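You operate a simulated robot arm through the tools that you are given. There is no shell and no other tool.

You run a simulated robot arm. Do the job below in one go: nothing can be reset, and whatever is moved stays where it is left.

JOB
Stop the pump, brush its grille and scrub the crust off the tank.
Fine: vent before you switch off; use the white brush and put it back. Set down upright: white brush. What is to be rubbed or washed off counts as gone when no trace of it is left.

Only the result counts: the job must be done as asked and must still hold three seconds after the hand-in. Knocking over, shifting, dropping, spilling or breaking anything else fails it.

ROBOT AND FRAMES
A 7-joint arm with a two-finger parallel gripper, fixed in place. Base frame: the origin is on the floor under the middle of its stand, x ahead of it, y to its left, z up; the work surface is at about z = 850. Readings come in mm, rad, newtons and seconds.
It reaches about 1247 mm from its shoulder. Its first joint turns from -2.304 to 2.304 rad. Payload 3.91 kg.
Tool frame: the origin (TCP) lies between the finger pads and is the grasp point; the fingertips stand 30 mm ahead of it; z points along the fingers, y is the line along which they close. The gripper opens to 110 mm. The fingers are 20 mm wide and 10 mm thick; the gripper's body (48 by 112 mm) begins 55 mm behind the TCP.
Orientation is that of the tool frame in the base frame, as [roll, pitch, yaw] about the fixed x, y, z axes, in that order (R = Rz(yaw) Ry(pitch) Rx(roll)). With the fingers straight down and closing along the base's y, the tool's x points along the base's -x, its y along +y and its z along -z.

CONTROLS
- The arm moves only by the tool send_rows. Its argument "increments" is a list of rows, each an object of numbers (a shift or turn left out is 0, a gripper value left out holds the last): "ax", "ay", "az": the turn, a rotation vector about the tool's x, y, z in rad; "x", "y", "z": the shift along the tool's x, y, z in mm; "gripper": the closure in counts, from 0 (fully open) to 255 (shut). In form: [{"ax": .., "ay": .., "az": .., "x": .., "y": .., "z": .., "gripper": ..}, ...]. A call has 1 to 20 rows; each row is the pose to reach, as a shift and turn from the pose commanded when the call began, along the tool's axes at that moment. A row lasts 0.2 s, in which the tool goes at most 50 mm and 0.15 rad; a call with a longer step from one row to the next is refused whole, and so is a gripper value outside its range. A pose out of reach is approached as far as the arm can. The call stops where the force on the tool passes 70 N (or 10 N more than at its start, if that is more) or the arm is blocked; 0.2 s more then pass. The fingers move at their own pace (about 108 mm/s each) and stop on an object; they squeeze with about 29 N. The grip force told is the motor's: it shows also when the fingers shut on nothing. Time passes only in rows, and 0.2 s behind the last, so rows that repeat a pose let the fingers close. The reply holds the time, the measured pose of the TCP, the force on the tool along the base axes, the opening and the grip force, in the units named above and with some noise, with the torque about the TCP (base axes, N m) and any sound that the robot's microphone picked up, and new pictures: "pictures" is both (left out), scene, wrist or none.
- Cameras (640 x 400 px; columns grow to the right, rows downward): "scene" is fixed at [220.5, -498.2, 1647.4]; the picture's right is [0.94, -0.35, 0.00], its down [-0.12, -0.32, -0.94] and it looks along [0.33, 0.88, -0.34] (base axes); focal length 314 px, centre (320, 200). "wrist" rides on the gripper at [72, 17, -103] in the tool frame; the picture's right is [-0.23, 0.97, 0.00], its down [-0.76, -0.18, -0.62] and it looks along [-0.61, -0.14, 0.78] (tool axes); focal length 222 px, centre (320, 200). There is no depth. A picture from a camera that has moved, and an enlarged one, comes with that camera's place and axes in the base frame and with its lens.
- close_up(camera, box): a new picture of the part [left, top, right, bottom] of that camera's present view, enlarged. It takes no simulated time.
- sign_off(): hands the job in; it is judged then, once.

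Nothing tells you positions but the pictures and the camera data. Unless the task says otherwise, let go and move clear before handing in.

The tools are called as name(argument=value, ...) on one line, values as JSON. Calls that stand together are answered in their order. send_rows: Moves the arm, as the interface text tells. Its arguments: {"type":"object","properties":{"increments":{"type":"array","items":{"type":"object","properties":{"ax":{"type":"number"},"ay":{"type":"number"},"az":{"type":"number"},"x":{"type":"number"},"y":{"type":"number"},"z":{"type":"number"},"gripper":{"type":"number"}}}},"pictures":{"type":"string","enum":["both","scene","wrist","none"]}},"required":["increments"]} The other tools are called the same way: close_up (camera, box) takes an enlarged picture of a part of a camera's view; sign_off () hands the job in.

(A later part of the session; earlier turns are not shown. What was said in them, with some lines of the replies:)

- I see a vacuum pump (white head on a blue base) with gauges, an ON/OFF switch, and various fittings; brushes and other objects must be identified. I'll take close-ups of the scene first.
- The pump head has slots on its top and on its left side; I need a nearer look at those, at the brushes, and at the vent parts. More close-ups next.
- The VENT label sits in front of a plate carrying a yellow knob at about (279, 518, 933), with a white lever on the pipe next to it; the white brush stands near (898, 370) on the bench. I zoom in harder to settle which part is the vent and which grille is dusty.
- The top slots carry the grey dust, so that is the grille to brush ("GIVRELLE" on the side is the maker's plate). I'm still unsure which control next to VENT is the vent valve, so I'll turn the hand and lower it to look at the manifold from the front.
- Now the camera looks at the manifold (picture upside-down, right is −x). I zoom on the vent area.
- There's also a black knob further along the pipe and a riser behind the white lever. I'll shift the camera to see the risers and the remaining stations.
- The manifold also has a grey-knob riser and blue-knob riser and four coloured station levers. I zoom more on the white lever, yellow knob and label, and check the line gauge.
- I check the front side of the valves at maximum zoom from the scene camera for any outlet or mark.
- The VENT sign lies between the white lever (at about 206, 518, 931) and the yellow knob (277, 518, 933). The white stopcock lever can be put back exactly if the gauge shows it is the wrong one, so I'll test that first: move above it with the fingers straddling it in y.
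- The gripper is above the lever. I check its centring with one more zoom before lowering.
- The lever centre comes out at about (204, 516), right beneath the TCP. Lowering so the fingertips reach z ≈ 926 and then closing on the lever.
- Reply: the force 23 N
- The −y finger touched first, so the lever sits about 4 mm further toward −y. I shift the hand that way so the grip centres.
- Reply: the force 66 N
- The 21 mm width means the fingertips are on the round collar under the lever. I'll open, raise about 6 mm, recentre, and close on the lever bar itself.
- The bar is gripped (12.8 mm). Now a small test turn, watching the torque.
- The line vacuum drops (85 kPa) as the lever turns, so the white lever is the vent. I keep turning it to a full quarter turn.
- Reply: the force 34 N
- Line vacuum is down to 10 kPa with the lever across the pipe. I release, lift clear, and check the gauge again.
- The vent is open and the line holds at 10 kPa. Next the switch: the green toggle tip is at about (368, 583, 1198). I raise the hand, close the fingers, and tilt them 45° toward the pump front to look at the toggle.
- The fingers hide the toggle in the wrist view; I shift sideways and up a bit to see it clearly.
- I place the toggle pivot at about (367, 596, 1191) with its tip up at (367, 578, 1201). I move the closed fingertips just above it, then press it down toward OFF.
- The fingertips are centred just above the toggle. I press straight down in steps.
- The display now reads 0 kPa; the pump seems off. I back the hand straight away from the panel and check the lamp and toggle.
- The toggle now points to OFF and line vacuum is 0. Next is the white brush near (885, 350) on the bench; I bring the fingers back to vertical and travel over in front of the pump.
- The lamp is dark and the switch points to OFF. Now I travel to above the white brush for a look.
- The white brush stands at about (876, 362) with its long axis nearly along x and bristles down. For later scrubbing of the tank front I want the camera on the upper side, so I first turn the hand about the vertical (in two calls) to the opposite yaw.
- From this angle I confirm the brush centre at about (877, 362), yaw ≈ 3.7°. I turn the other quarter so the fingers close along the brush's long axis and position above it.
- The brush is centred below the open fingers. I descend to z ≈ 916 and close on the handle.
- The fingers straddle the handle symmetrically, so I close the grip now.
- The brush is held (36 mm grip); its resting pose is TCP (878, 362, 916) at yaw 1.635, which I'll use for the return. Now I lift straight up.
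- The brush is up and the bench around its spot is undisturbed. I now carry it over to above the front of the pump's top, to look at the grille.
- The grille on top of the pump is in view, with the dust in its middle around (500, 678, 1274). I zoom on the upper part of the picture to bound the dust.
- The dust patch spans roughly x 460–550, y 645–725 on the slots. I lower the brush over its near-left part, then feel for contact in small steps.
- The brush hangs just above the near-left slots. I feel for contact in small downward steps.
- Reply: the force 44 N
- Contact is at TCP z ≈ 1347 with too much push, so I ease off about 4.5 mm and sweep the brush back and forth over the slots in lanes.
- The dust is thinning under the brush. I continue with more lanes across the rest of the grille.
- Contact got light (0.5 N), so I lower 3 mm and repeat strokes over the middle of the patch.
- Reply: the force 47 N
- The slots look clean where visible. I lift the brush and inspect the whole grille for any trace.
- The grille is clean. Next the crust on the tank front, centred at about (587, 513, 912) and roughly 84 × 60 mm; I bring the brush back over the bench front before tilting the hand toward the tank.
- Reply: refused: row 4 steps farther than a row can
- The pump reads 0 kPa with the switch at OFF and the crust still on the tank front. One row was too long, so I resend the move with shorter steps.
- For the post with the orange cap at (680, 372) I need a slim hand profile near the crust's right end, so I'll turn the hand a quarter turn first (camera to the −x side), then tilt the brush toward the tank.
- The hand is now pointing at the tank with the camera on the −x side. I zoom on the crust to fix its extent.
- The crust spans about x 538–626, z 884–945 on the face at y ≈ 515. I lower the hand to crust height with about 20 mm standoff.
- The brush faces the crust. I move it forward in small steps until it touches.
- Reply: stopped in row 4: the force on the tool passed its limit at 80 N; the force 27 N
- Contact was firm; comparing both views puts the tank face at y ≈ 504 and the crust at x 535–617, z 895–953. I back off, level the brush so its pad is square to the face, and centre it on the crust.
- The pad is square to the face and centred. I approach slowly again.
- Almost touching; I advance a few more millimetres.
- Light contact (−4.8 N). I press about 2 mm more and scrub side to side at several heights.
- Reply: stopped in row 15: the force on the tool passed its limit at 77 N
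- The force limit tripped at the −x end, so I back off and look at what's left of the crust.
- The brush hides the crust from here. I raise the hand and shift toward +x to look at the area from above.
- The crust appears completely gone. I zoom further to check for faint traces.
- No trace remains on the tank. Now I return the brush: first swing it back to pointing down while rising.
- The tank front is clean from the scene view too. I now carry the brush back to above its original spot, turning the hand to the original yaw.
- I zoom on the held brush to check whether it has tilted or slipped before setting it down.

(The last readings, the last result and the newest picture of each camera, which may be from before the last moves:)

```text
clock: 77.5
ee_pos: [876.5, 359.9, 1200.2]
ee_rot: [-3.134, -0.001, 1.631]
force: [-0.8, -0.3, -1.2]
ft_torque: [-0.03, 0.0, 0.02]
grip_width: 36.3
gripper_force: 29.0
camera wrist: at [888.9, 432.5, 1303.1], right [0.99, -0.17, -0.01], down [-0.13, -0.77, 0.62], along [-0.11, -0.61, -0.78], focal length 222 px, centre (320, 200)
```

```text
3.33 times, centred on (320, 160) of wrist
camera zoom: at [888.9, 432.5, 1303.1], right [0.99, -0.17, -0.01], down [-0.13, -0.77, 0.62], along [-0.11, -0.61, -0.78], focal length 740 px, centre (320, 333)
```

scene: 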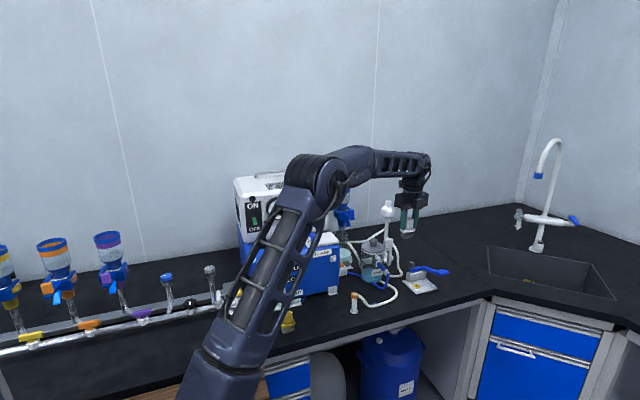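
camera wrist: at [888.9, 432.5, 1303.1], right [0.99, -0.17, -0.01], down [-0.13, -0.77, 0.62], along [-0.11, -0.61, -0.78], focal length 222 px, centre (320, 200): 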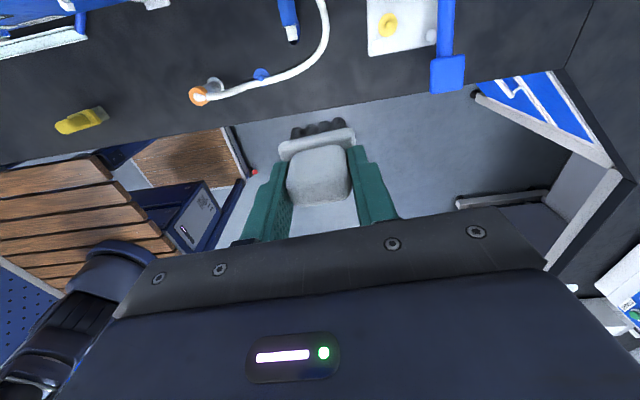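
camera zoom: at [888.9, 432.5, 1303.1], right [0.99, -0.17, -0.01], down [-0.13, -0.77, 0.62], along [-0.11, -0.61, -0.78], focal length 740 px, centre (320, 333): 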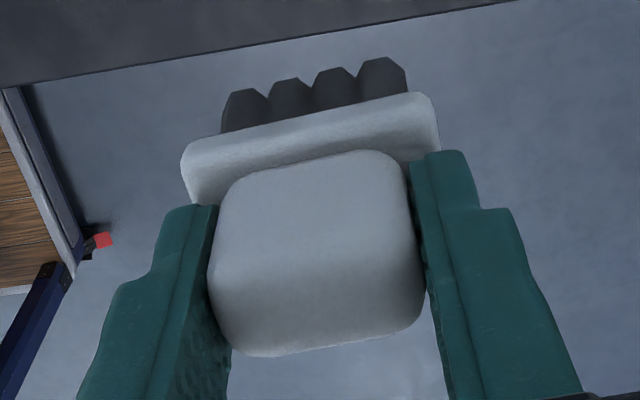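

The brush is still square in the grip. I descend toward its original spot, slowing near the bench.

send_rows(increments=[{"y": 1, "z": 45}, {"y": 1, "z": 90}, {"y": 1, "z": 135}, {"y": 1, "z": 180}, {"y": 1, "z": 220}, {"y": 1, "z": 250}, {"y": 1, "z": 265}, {"y": 1, "z": 271}, {"y": 1, "z": 271}], pictures="wrist")

close_up(camera="scene", box=[365, 255, 455, 315])

close_up(camera="wrist", box=[220, 60, 420, 220])

```text
clock: 79.5
ee_pos: [878.0, 364.8, 927.3]
ee_rot: [-3.135, -0.002, 1.633]
force: [-1.2, -0.2, -2.3]
ft_torque: [-0.01, 0.01, 0.0]
grip_width: 36.5
gripper_force: 29.3
camera wrist: at [889.5, 436.8, 1030.7], right [0.99, -0.17, -0.01], down [-0.13, -0.77, 0.62], along [-0.11, -0.61, -0.78], focal length 222 px, centre (320, 200)
```

wrist: 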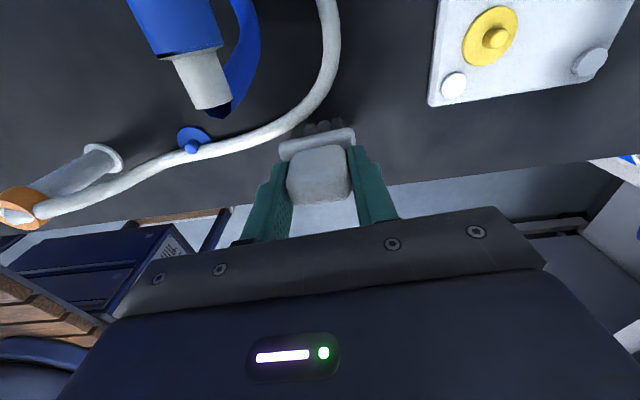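

```text
6.67 times, centred on (410, 285) of scene
camera zoom: at [220.5, -498.2, 1647.4], right [0.94, -0.35, 0.0], down [-0.12, -0.32, -0.94], along [0.33, 0.88, -0.34], focal length 2096 px, centre (-280, -367)
```

zoom: 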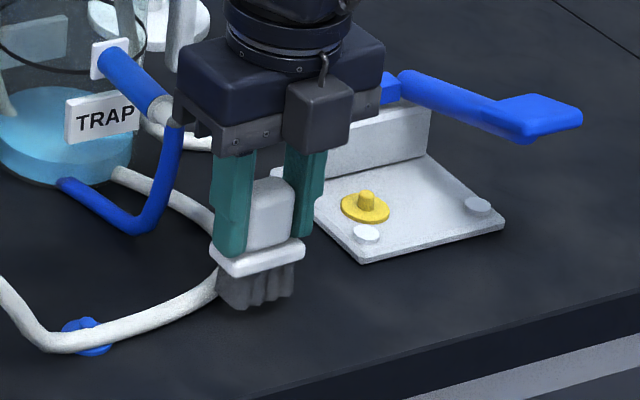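

```text
2.50 times, centred on (320, 140) of wrist
camera zoom: at [889.5, 436.8, 1030.7], right [0.99, -0.17, -0.01], down [-0.13, -0.77, 0.62], along [-0.11, -0.61, -0.78], focal length 555 px, centre (320, 350)
```

zoom: 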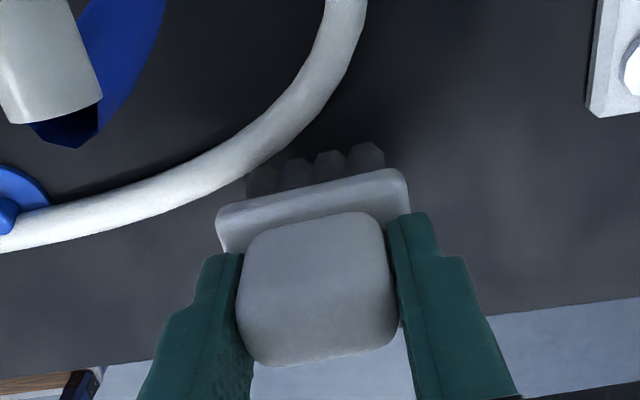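

The brush is a few millimetres toward the hose, so I shift it back (+3 mm x, −4 mm y) and lower slowly until it touches the bench.

send_rows(increments=[{"x": -4, "y": 3}, {"x": -4, "y": 3, "z": 3}, {"x": -4, "y": 3, "z": 5}, {"x": -4, "y": 3, "z": 7}, {"x": -4, "y": 3, "z": 8}, {"x": -4, "y": 3, "z": 8}], pictures="none")

close_up(camera="scene", box=[370, 270, 430, 310])

close_up(camera="wrist", box=[220, 60, 420, 220])

```text
clock: 81.0
ee_pos: [879.2, 358.5, 918.9]
ee_rot: [-3.133, -0.003, 1.633]
force: [0.4, 0.3, -0.6]
ft_torque: [-0.01, -0.01, -0.01]
grip_width: 36.6
gripper_force: 28.7
```

```text
10.00 times, centred on (400, 290) of scene
camera zoom: at [220.5, -498.2, 1647.4], right [0.94, -0.35, 0.0], down [-0.12, -0.32, -0.94], along [0.33, 0.88, -0.34], focal length 3145 px, centre (-480, -700)
```

zoom: 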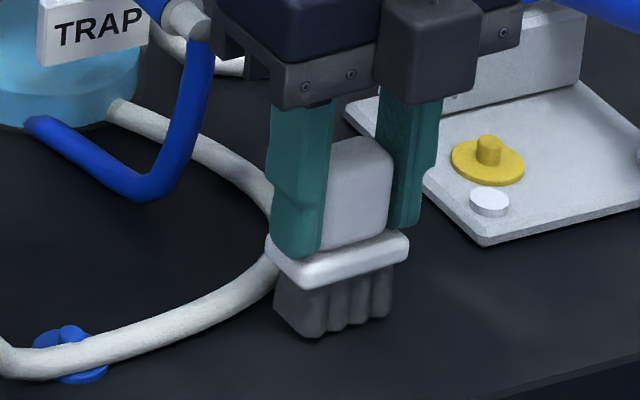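

```text
2.50 times, centred on (320, 140) of wrist
camera zoom: at [892.3, 432.1, 1022.9], right [0.99, -0.17, -0.01], down [-0.13, -0.77, 0.62], along [-0.11, -0.61, -0.78], focal length 555 px, centre (320, 350)
```

zoom: 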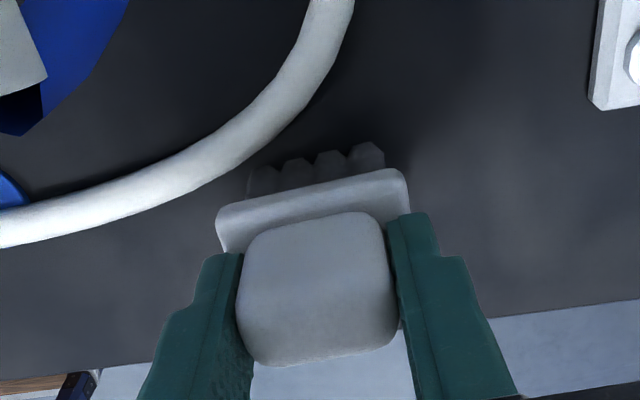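

The brush hovers about 3 mm over its original place. I lower the last bit in 1 mm steps.

send_rows(increments=[{"z": 1}, {"z": 2}, {"z": 3}, {"z": 3}], pictures="none")

close_up(camera="scene", box=[370, 270, 430, 310])

```text
clock: 82.0
ee_pos: [879.8, 358.9, 916.2]
ee_rot: [-3.135, 0.0, 1.633]
force: [0.2, 0.6, -0.7]
ft_torque: [-0.01, 0.03, -0.02]
grip_width: 36.7
gripper_force: 29.4
```

```text
10.00 times, centred on (400, 290) of scene
camera zoom: at [220.5, -498.2, 1647.4], right [0.94, -0.35, 0.0], down [-0.12, -0.32, -0.94], along [0.33, 0.88, -0.34], focal length 3145 px, centre (-480, -700)
```

zoom: 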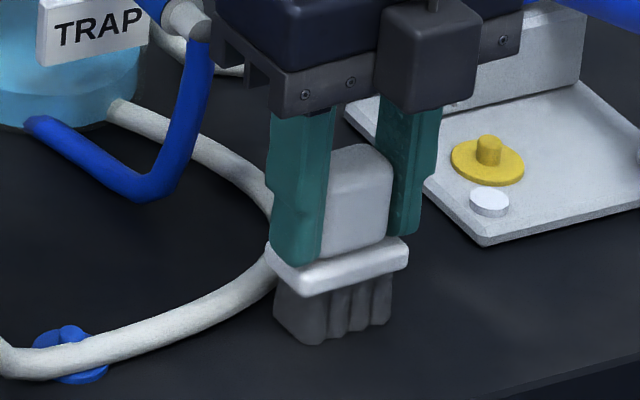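

Still no clear contact force; I go down another 2 mm gently.

send_rows(increments=[{"z": 0.7}, {"z": 1.4}, {"z": 2}, {"z": 2}], pictures="none")

```text
clock: 83.0
ee_pos: [880.8, 358.5, 915.3]
ee_rot: [-3.136, -0.004, 1.634]
force: [0.7, -3.1, 18.7]
ft_torque: [-0.41, -0.36, 0.0]
grip_width: 36.5
gripper_force: 29.4
```

The brush is on the bench (18.7 N). I relieve the push, open the fingers moderately, and lift straight up.

send_rows(increments=[{"z": -1}, {"z": -2}, {"z": -2, "gripper": 150}, {"z": -2, "gripper": 110}, {"z": -2, "gripper": 110}, {"z": -2, "gripper": 110}], pictures="none")

close_up(camera="scene", box=[370, 270, 430, 310])

close_up(camera="wrist", box=[220, 60, 420, 220])

```text
clock: 84.3
ee_pos: [879.5, 358.9, 915.4]
ee_rot: [-3.134, -0.001, 1.633]
force: [-0.4, -0.2, 0.1]
ft_torque: [0.01, -0.01, -0.02]
grip_width: 62.5
gripper_force: 0.1
```

```text
10.00 times, centred on (400, 290) of scene
camera zoom: at [220.5, -498.2, 1647.4], right [0.94, -0.35, 0.0], down [-0.12, -0.32, -0.94], along [0.33, 0.88, -0.34], focal length 3145 px, centre (-480, -700)
```

zoom: 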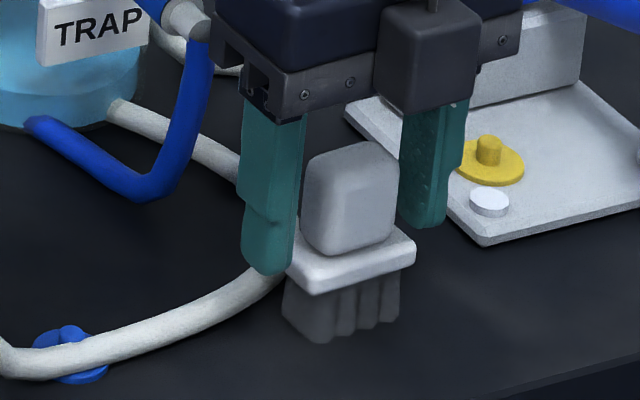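

```text
2.50 times, centred on (320, 140) of wrist
camera zoom: at [892.1, 431.9, 1019.5], right [0.99, -0.17, -0.01], down [-0.13, -0.77, 0.62], along [-0.11, -0.61, -0.78], focal length 555 px, centre (320, 350)
```

zoom: 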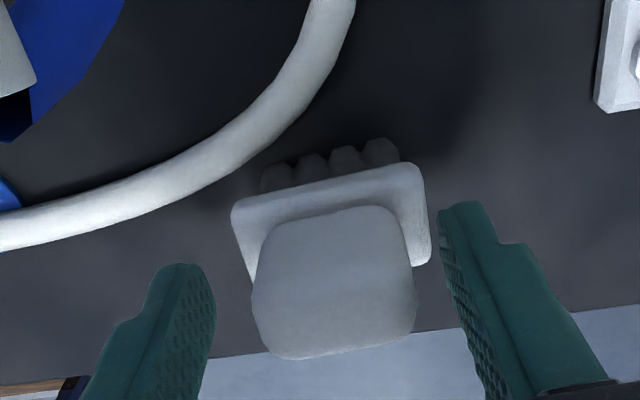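

The brush stands upright, released, within about 5 mm of its original spot. I open wider and lift straight up.

send_rows(increments=[{"gripper": 60}, {"gripper": 60}, {"z": -15}, {"z": -45}, {"z": -90}, {"z": -135}, {"z": -180}, {"z": -225}, {"z": -260}, {"z": -260}], pictures="both")

close_up(camera="scene", box=[370, 270, 430, 310])

close_up(camera="wrist", box=[260, 60, 380, 150])

```text
clock: 86.5
ee_pos: [882.2, 358.4, 1177.0]
ee_rot: [-3.136, -0.003, 1.635]
force: [0.6, -0.1, 0.1]
ft_torque: [-0.03, 0.0, -0.01]
grip_width: 84.0
gripper_force: 0.0
camera wrist: at [894.1, 431.8, 1281.2], right [0.99, -0.17, -0.01], down [-0.13, -0.77, 0.62], along [-0.11, -0.61, -0.78], focal length 222 px, centre (320, 200)
```

scene: 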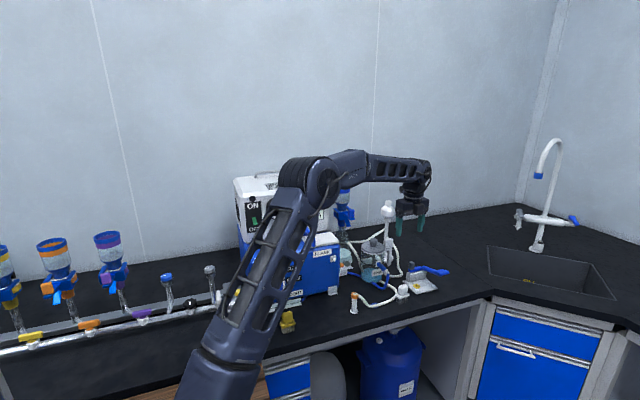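
wrist: 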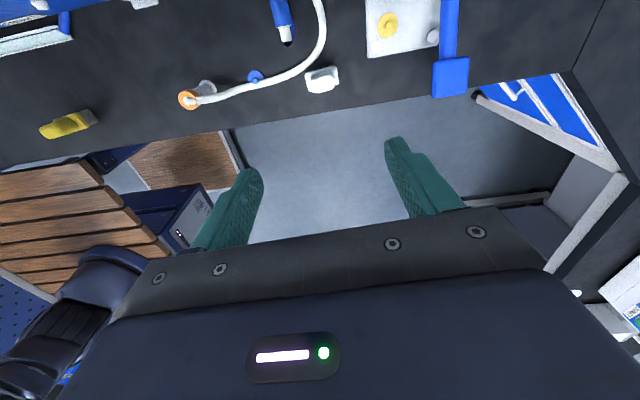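

```text
10.00 times, centred on (400, 290) of scene
camera zoom: at [220.5, -498.2, 1647.4], right [0.94, -0.35, 0.0], down [-0.12, -0.32, -0.94], along [0.33, 0.88, -0.34], focal length 3145 px, centre (-480, -700)
```

zoom: 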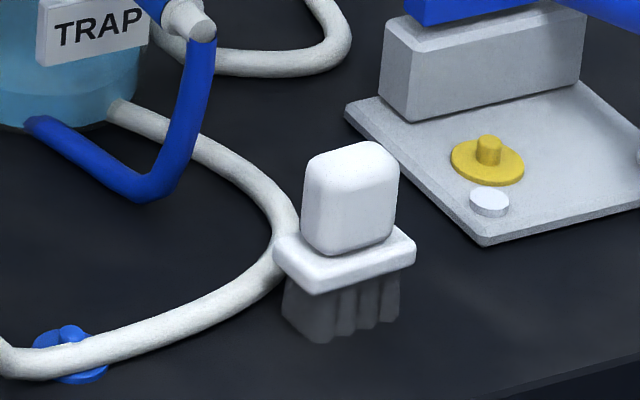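

```text
4.44 times, centred on (320, 105) of wrist
camera zoom: at [894.1, 431.8, 1281.2], right [0.99, -0.17, -0.01], down [-0.13, -0.77, 0.62], along [-0.11, -0.61, -0.78], focal length 987 px, centre (320, 622)
```

zoom: 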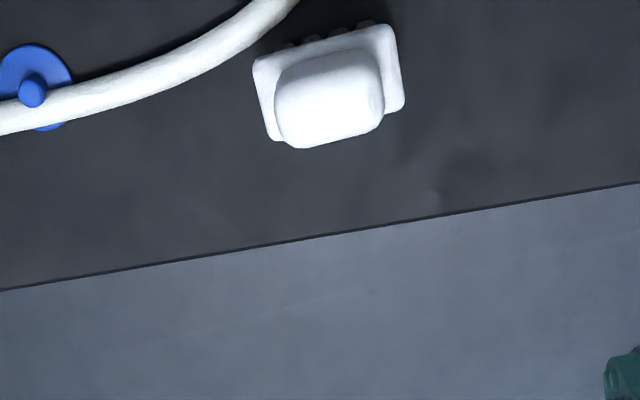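

The brush stands upright where it was. I withdraw the hand upward and to the left so that I can inspect the whole scene.

send_rows(increments=[{"z": -48}, {"z": -96}, {"z": -144}, {"z": -192}, {"z": -240}, {"z": -288}, {"y": -30, "z": -325}, {"x": 3, "y": -75, "z": -340}, {"x": 6, "y": -122, "z": -350}, {"x": 9, "y": -170, "z": -355}, {"x": 12, "y": -218, "z": -355}, {"x": 15, "y": -266, "z": -355}, {"x": 18, "y": -314, "z": -355}, {"x": 21, "y": -362, "z": -355}, {"x": 24, "y": -410, "z": -355}, {"x": 27, "y": -458, "z": -355}, {"x": 30, "y": -506, "z": -355}, {"x": 33, "y": -550, "z": -355}, {"x": 36, "y": -590, "z": -355}, {"x": 36, "y": -590, "z": -355}], pictures="both")

close_up(camera="scene", box=[230, 165, 350, 310])

close_up(camera="scene", box=[340, 170, 460, 320])

close_up(camera="scene", box=[195, 255, 315, 335])

```text
clock: 90.8
ee_pos: [291.7, 357.7, 1535.8]
ee_rot: [-3.135, -0.001, 1.634]
force: [0.4, -0.5, -0.6]
ft_torque: [-0.01, 0.02, -0.01]
grip_width: 84.1
gripper_force: 0.0
out of reach, approached as far as the arm can: row 6, 7, 8
camera wrist: at [305.4, 431.1, 1638.4], right [0.99, -0.17, -0.01], down [-0.13, -0.77, 0.62], along [-0.11, -0.61, -0.78], focal length 222 px, centre (320, 200)
```

scene: 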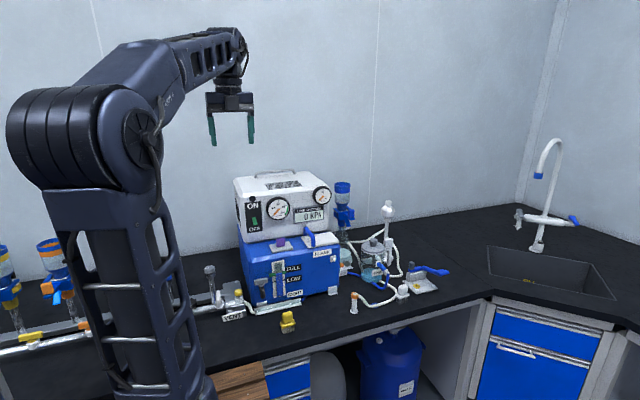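
wrist: 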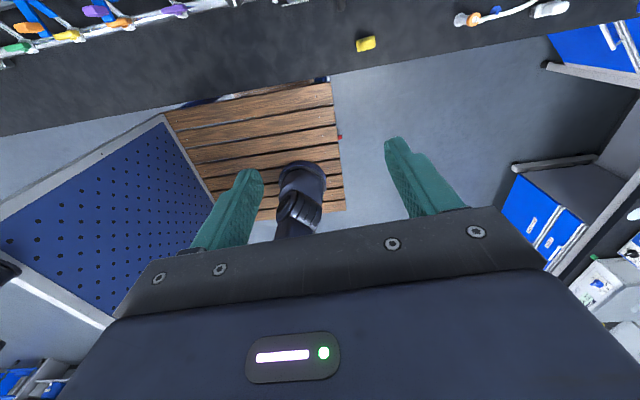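

```text
2.76 times, centred on (290, 238) of scene
camera zoom: at [220.5, -498.2, 1647.4], right [0.94, -0.35, 0.0], down [-0.12, -0.32, -0.94], along [0.33, 0.88, -0.34], focal length 868 px, centre (403, 97)
```

zoom: 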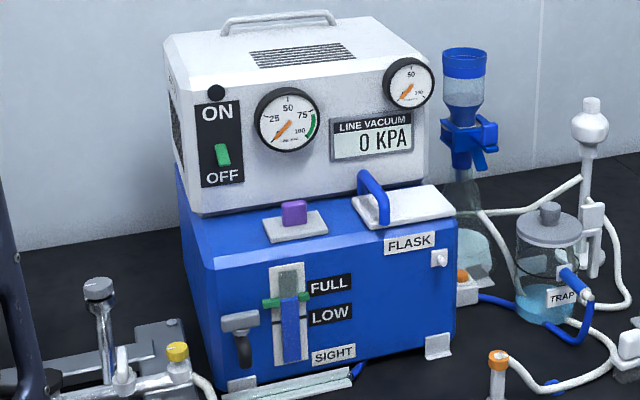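

```text
2.67 times, centred on (400, 245) of scene
camera zoom: at [220.5, -498.2, 1647.4], right [0.94, -0.35, 0.0], down [-0.12, -0.32, -0.94], along [0.33, 0.88, -0.34], focal length 839 px, centre (107, 80)
```

zoom: 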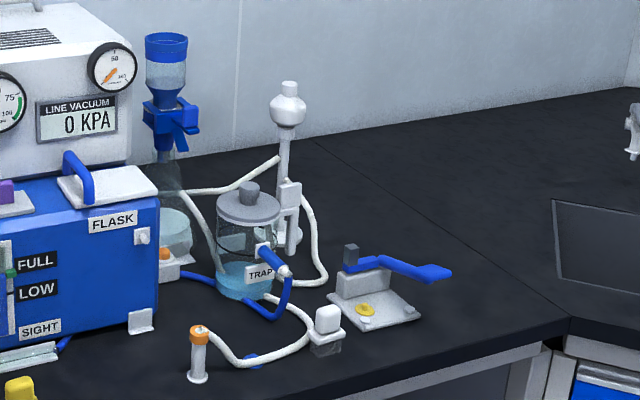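

```text
5.00 times, centred on (255, 295) of scene
camera zoom: at [220.5, -498.2, 1647.4], right [0.94, -0.35, 0.0], down [-0.12, -0.32, -0.94], along [0.33, 0.88, -0.34], focal length 1572 px, centre (645, -275)
```

zoom: 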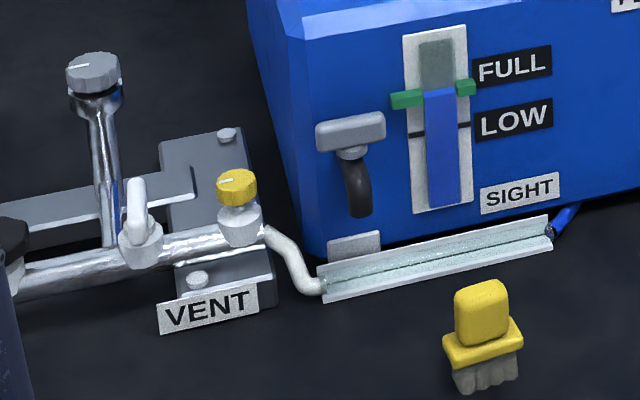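

Everything is in order: switch OFF, lamp dark, vent open, brush back. A final zoom on the grille and tank face for traces.

close_up(camera="scene", box=[260, 175, 310, 195])

close_up(camera="scene", box=[298, 262, 342, 300])

close_up(camera="scene", box=[228, 170, 268, 240])

```text
12.80 times, centred on (285, 185) of scene
camera zoom: at [220.5, -498.2, 1647.4], right [0.94, -0.35, 0.0], down [-0.12, -0.32, -0.94], along [0.33, 0.88, -0.34], focal length 4025 px, centre (768, 392)
```

zoom: 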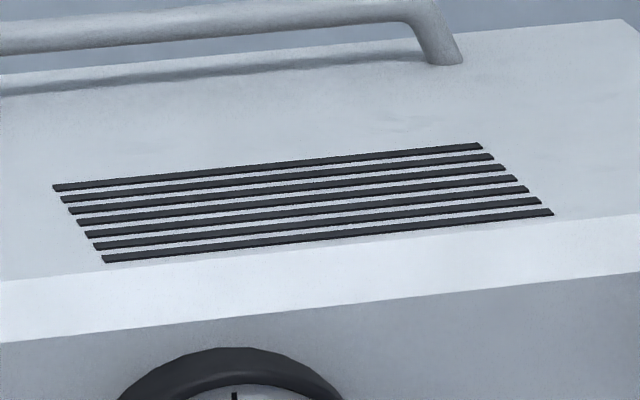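

```text
10.53 times, centred on (320, 281) of scene
camera zoom: at [220.5, -498.2, 1647.4], right [0.94, -0.35, 0.0], down [-0.12, -0.32, -0.94], along [0.33, 0.88, -0.34], focal length 3310 px, centre (320, -653)
```

zoom: 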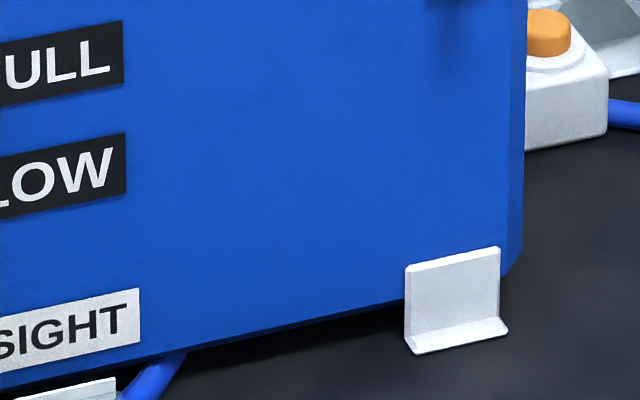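

```text
5.71 times, centred on (248, 205) of scene
camera zoom: at [220.5, -498.2, 1647.4], right [0.94, -0.35, 0.0], down [-0.12, -0.32, -0.94], along [0.33, 0.88, -0.34], focal length 1797 px, centre (731, 171)
```

zoom: 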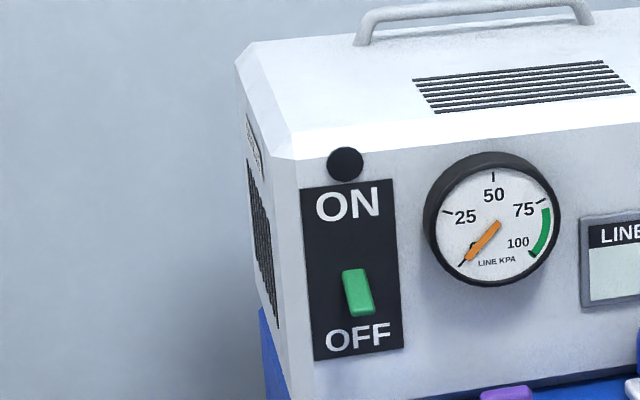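

The grille and the tank face show no trace, the pump is vented and switched off, and the white brush stands upright back at its spot. The hand is clear, so I hand in the job.

sign_off()

```text
The job is handed in.
```

The pump is vented and switched off, its top grille is brushed clean, and the crust is off the tank. The white brush is back, upright, about 5 mm from where it stood. I've handed the job in, but the result of the judging wasn't shown.

- **Venting:** I opened the white lever beside the VENT sign. The line dropped from 90 to 10 kPa before I touched the switch. The lever is still open.
- **Switch:** the toggle now points to OFF, the lamp is dark and the line reads 0 kPa.
- **Grille and tank:** no trace shows on either in the close-ups. I brushed only the dusty slots on top; the slots on the side were already clean.
- **Force limit:** the arm stopped itself twice on the tank front, at about 80 N. Nothing looked moved or damaged afterwards.
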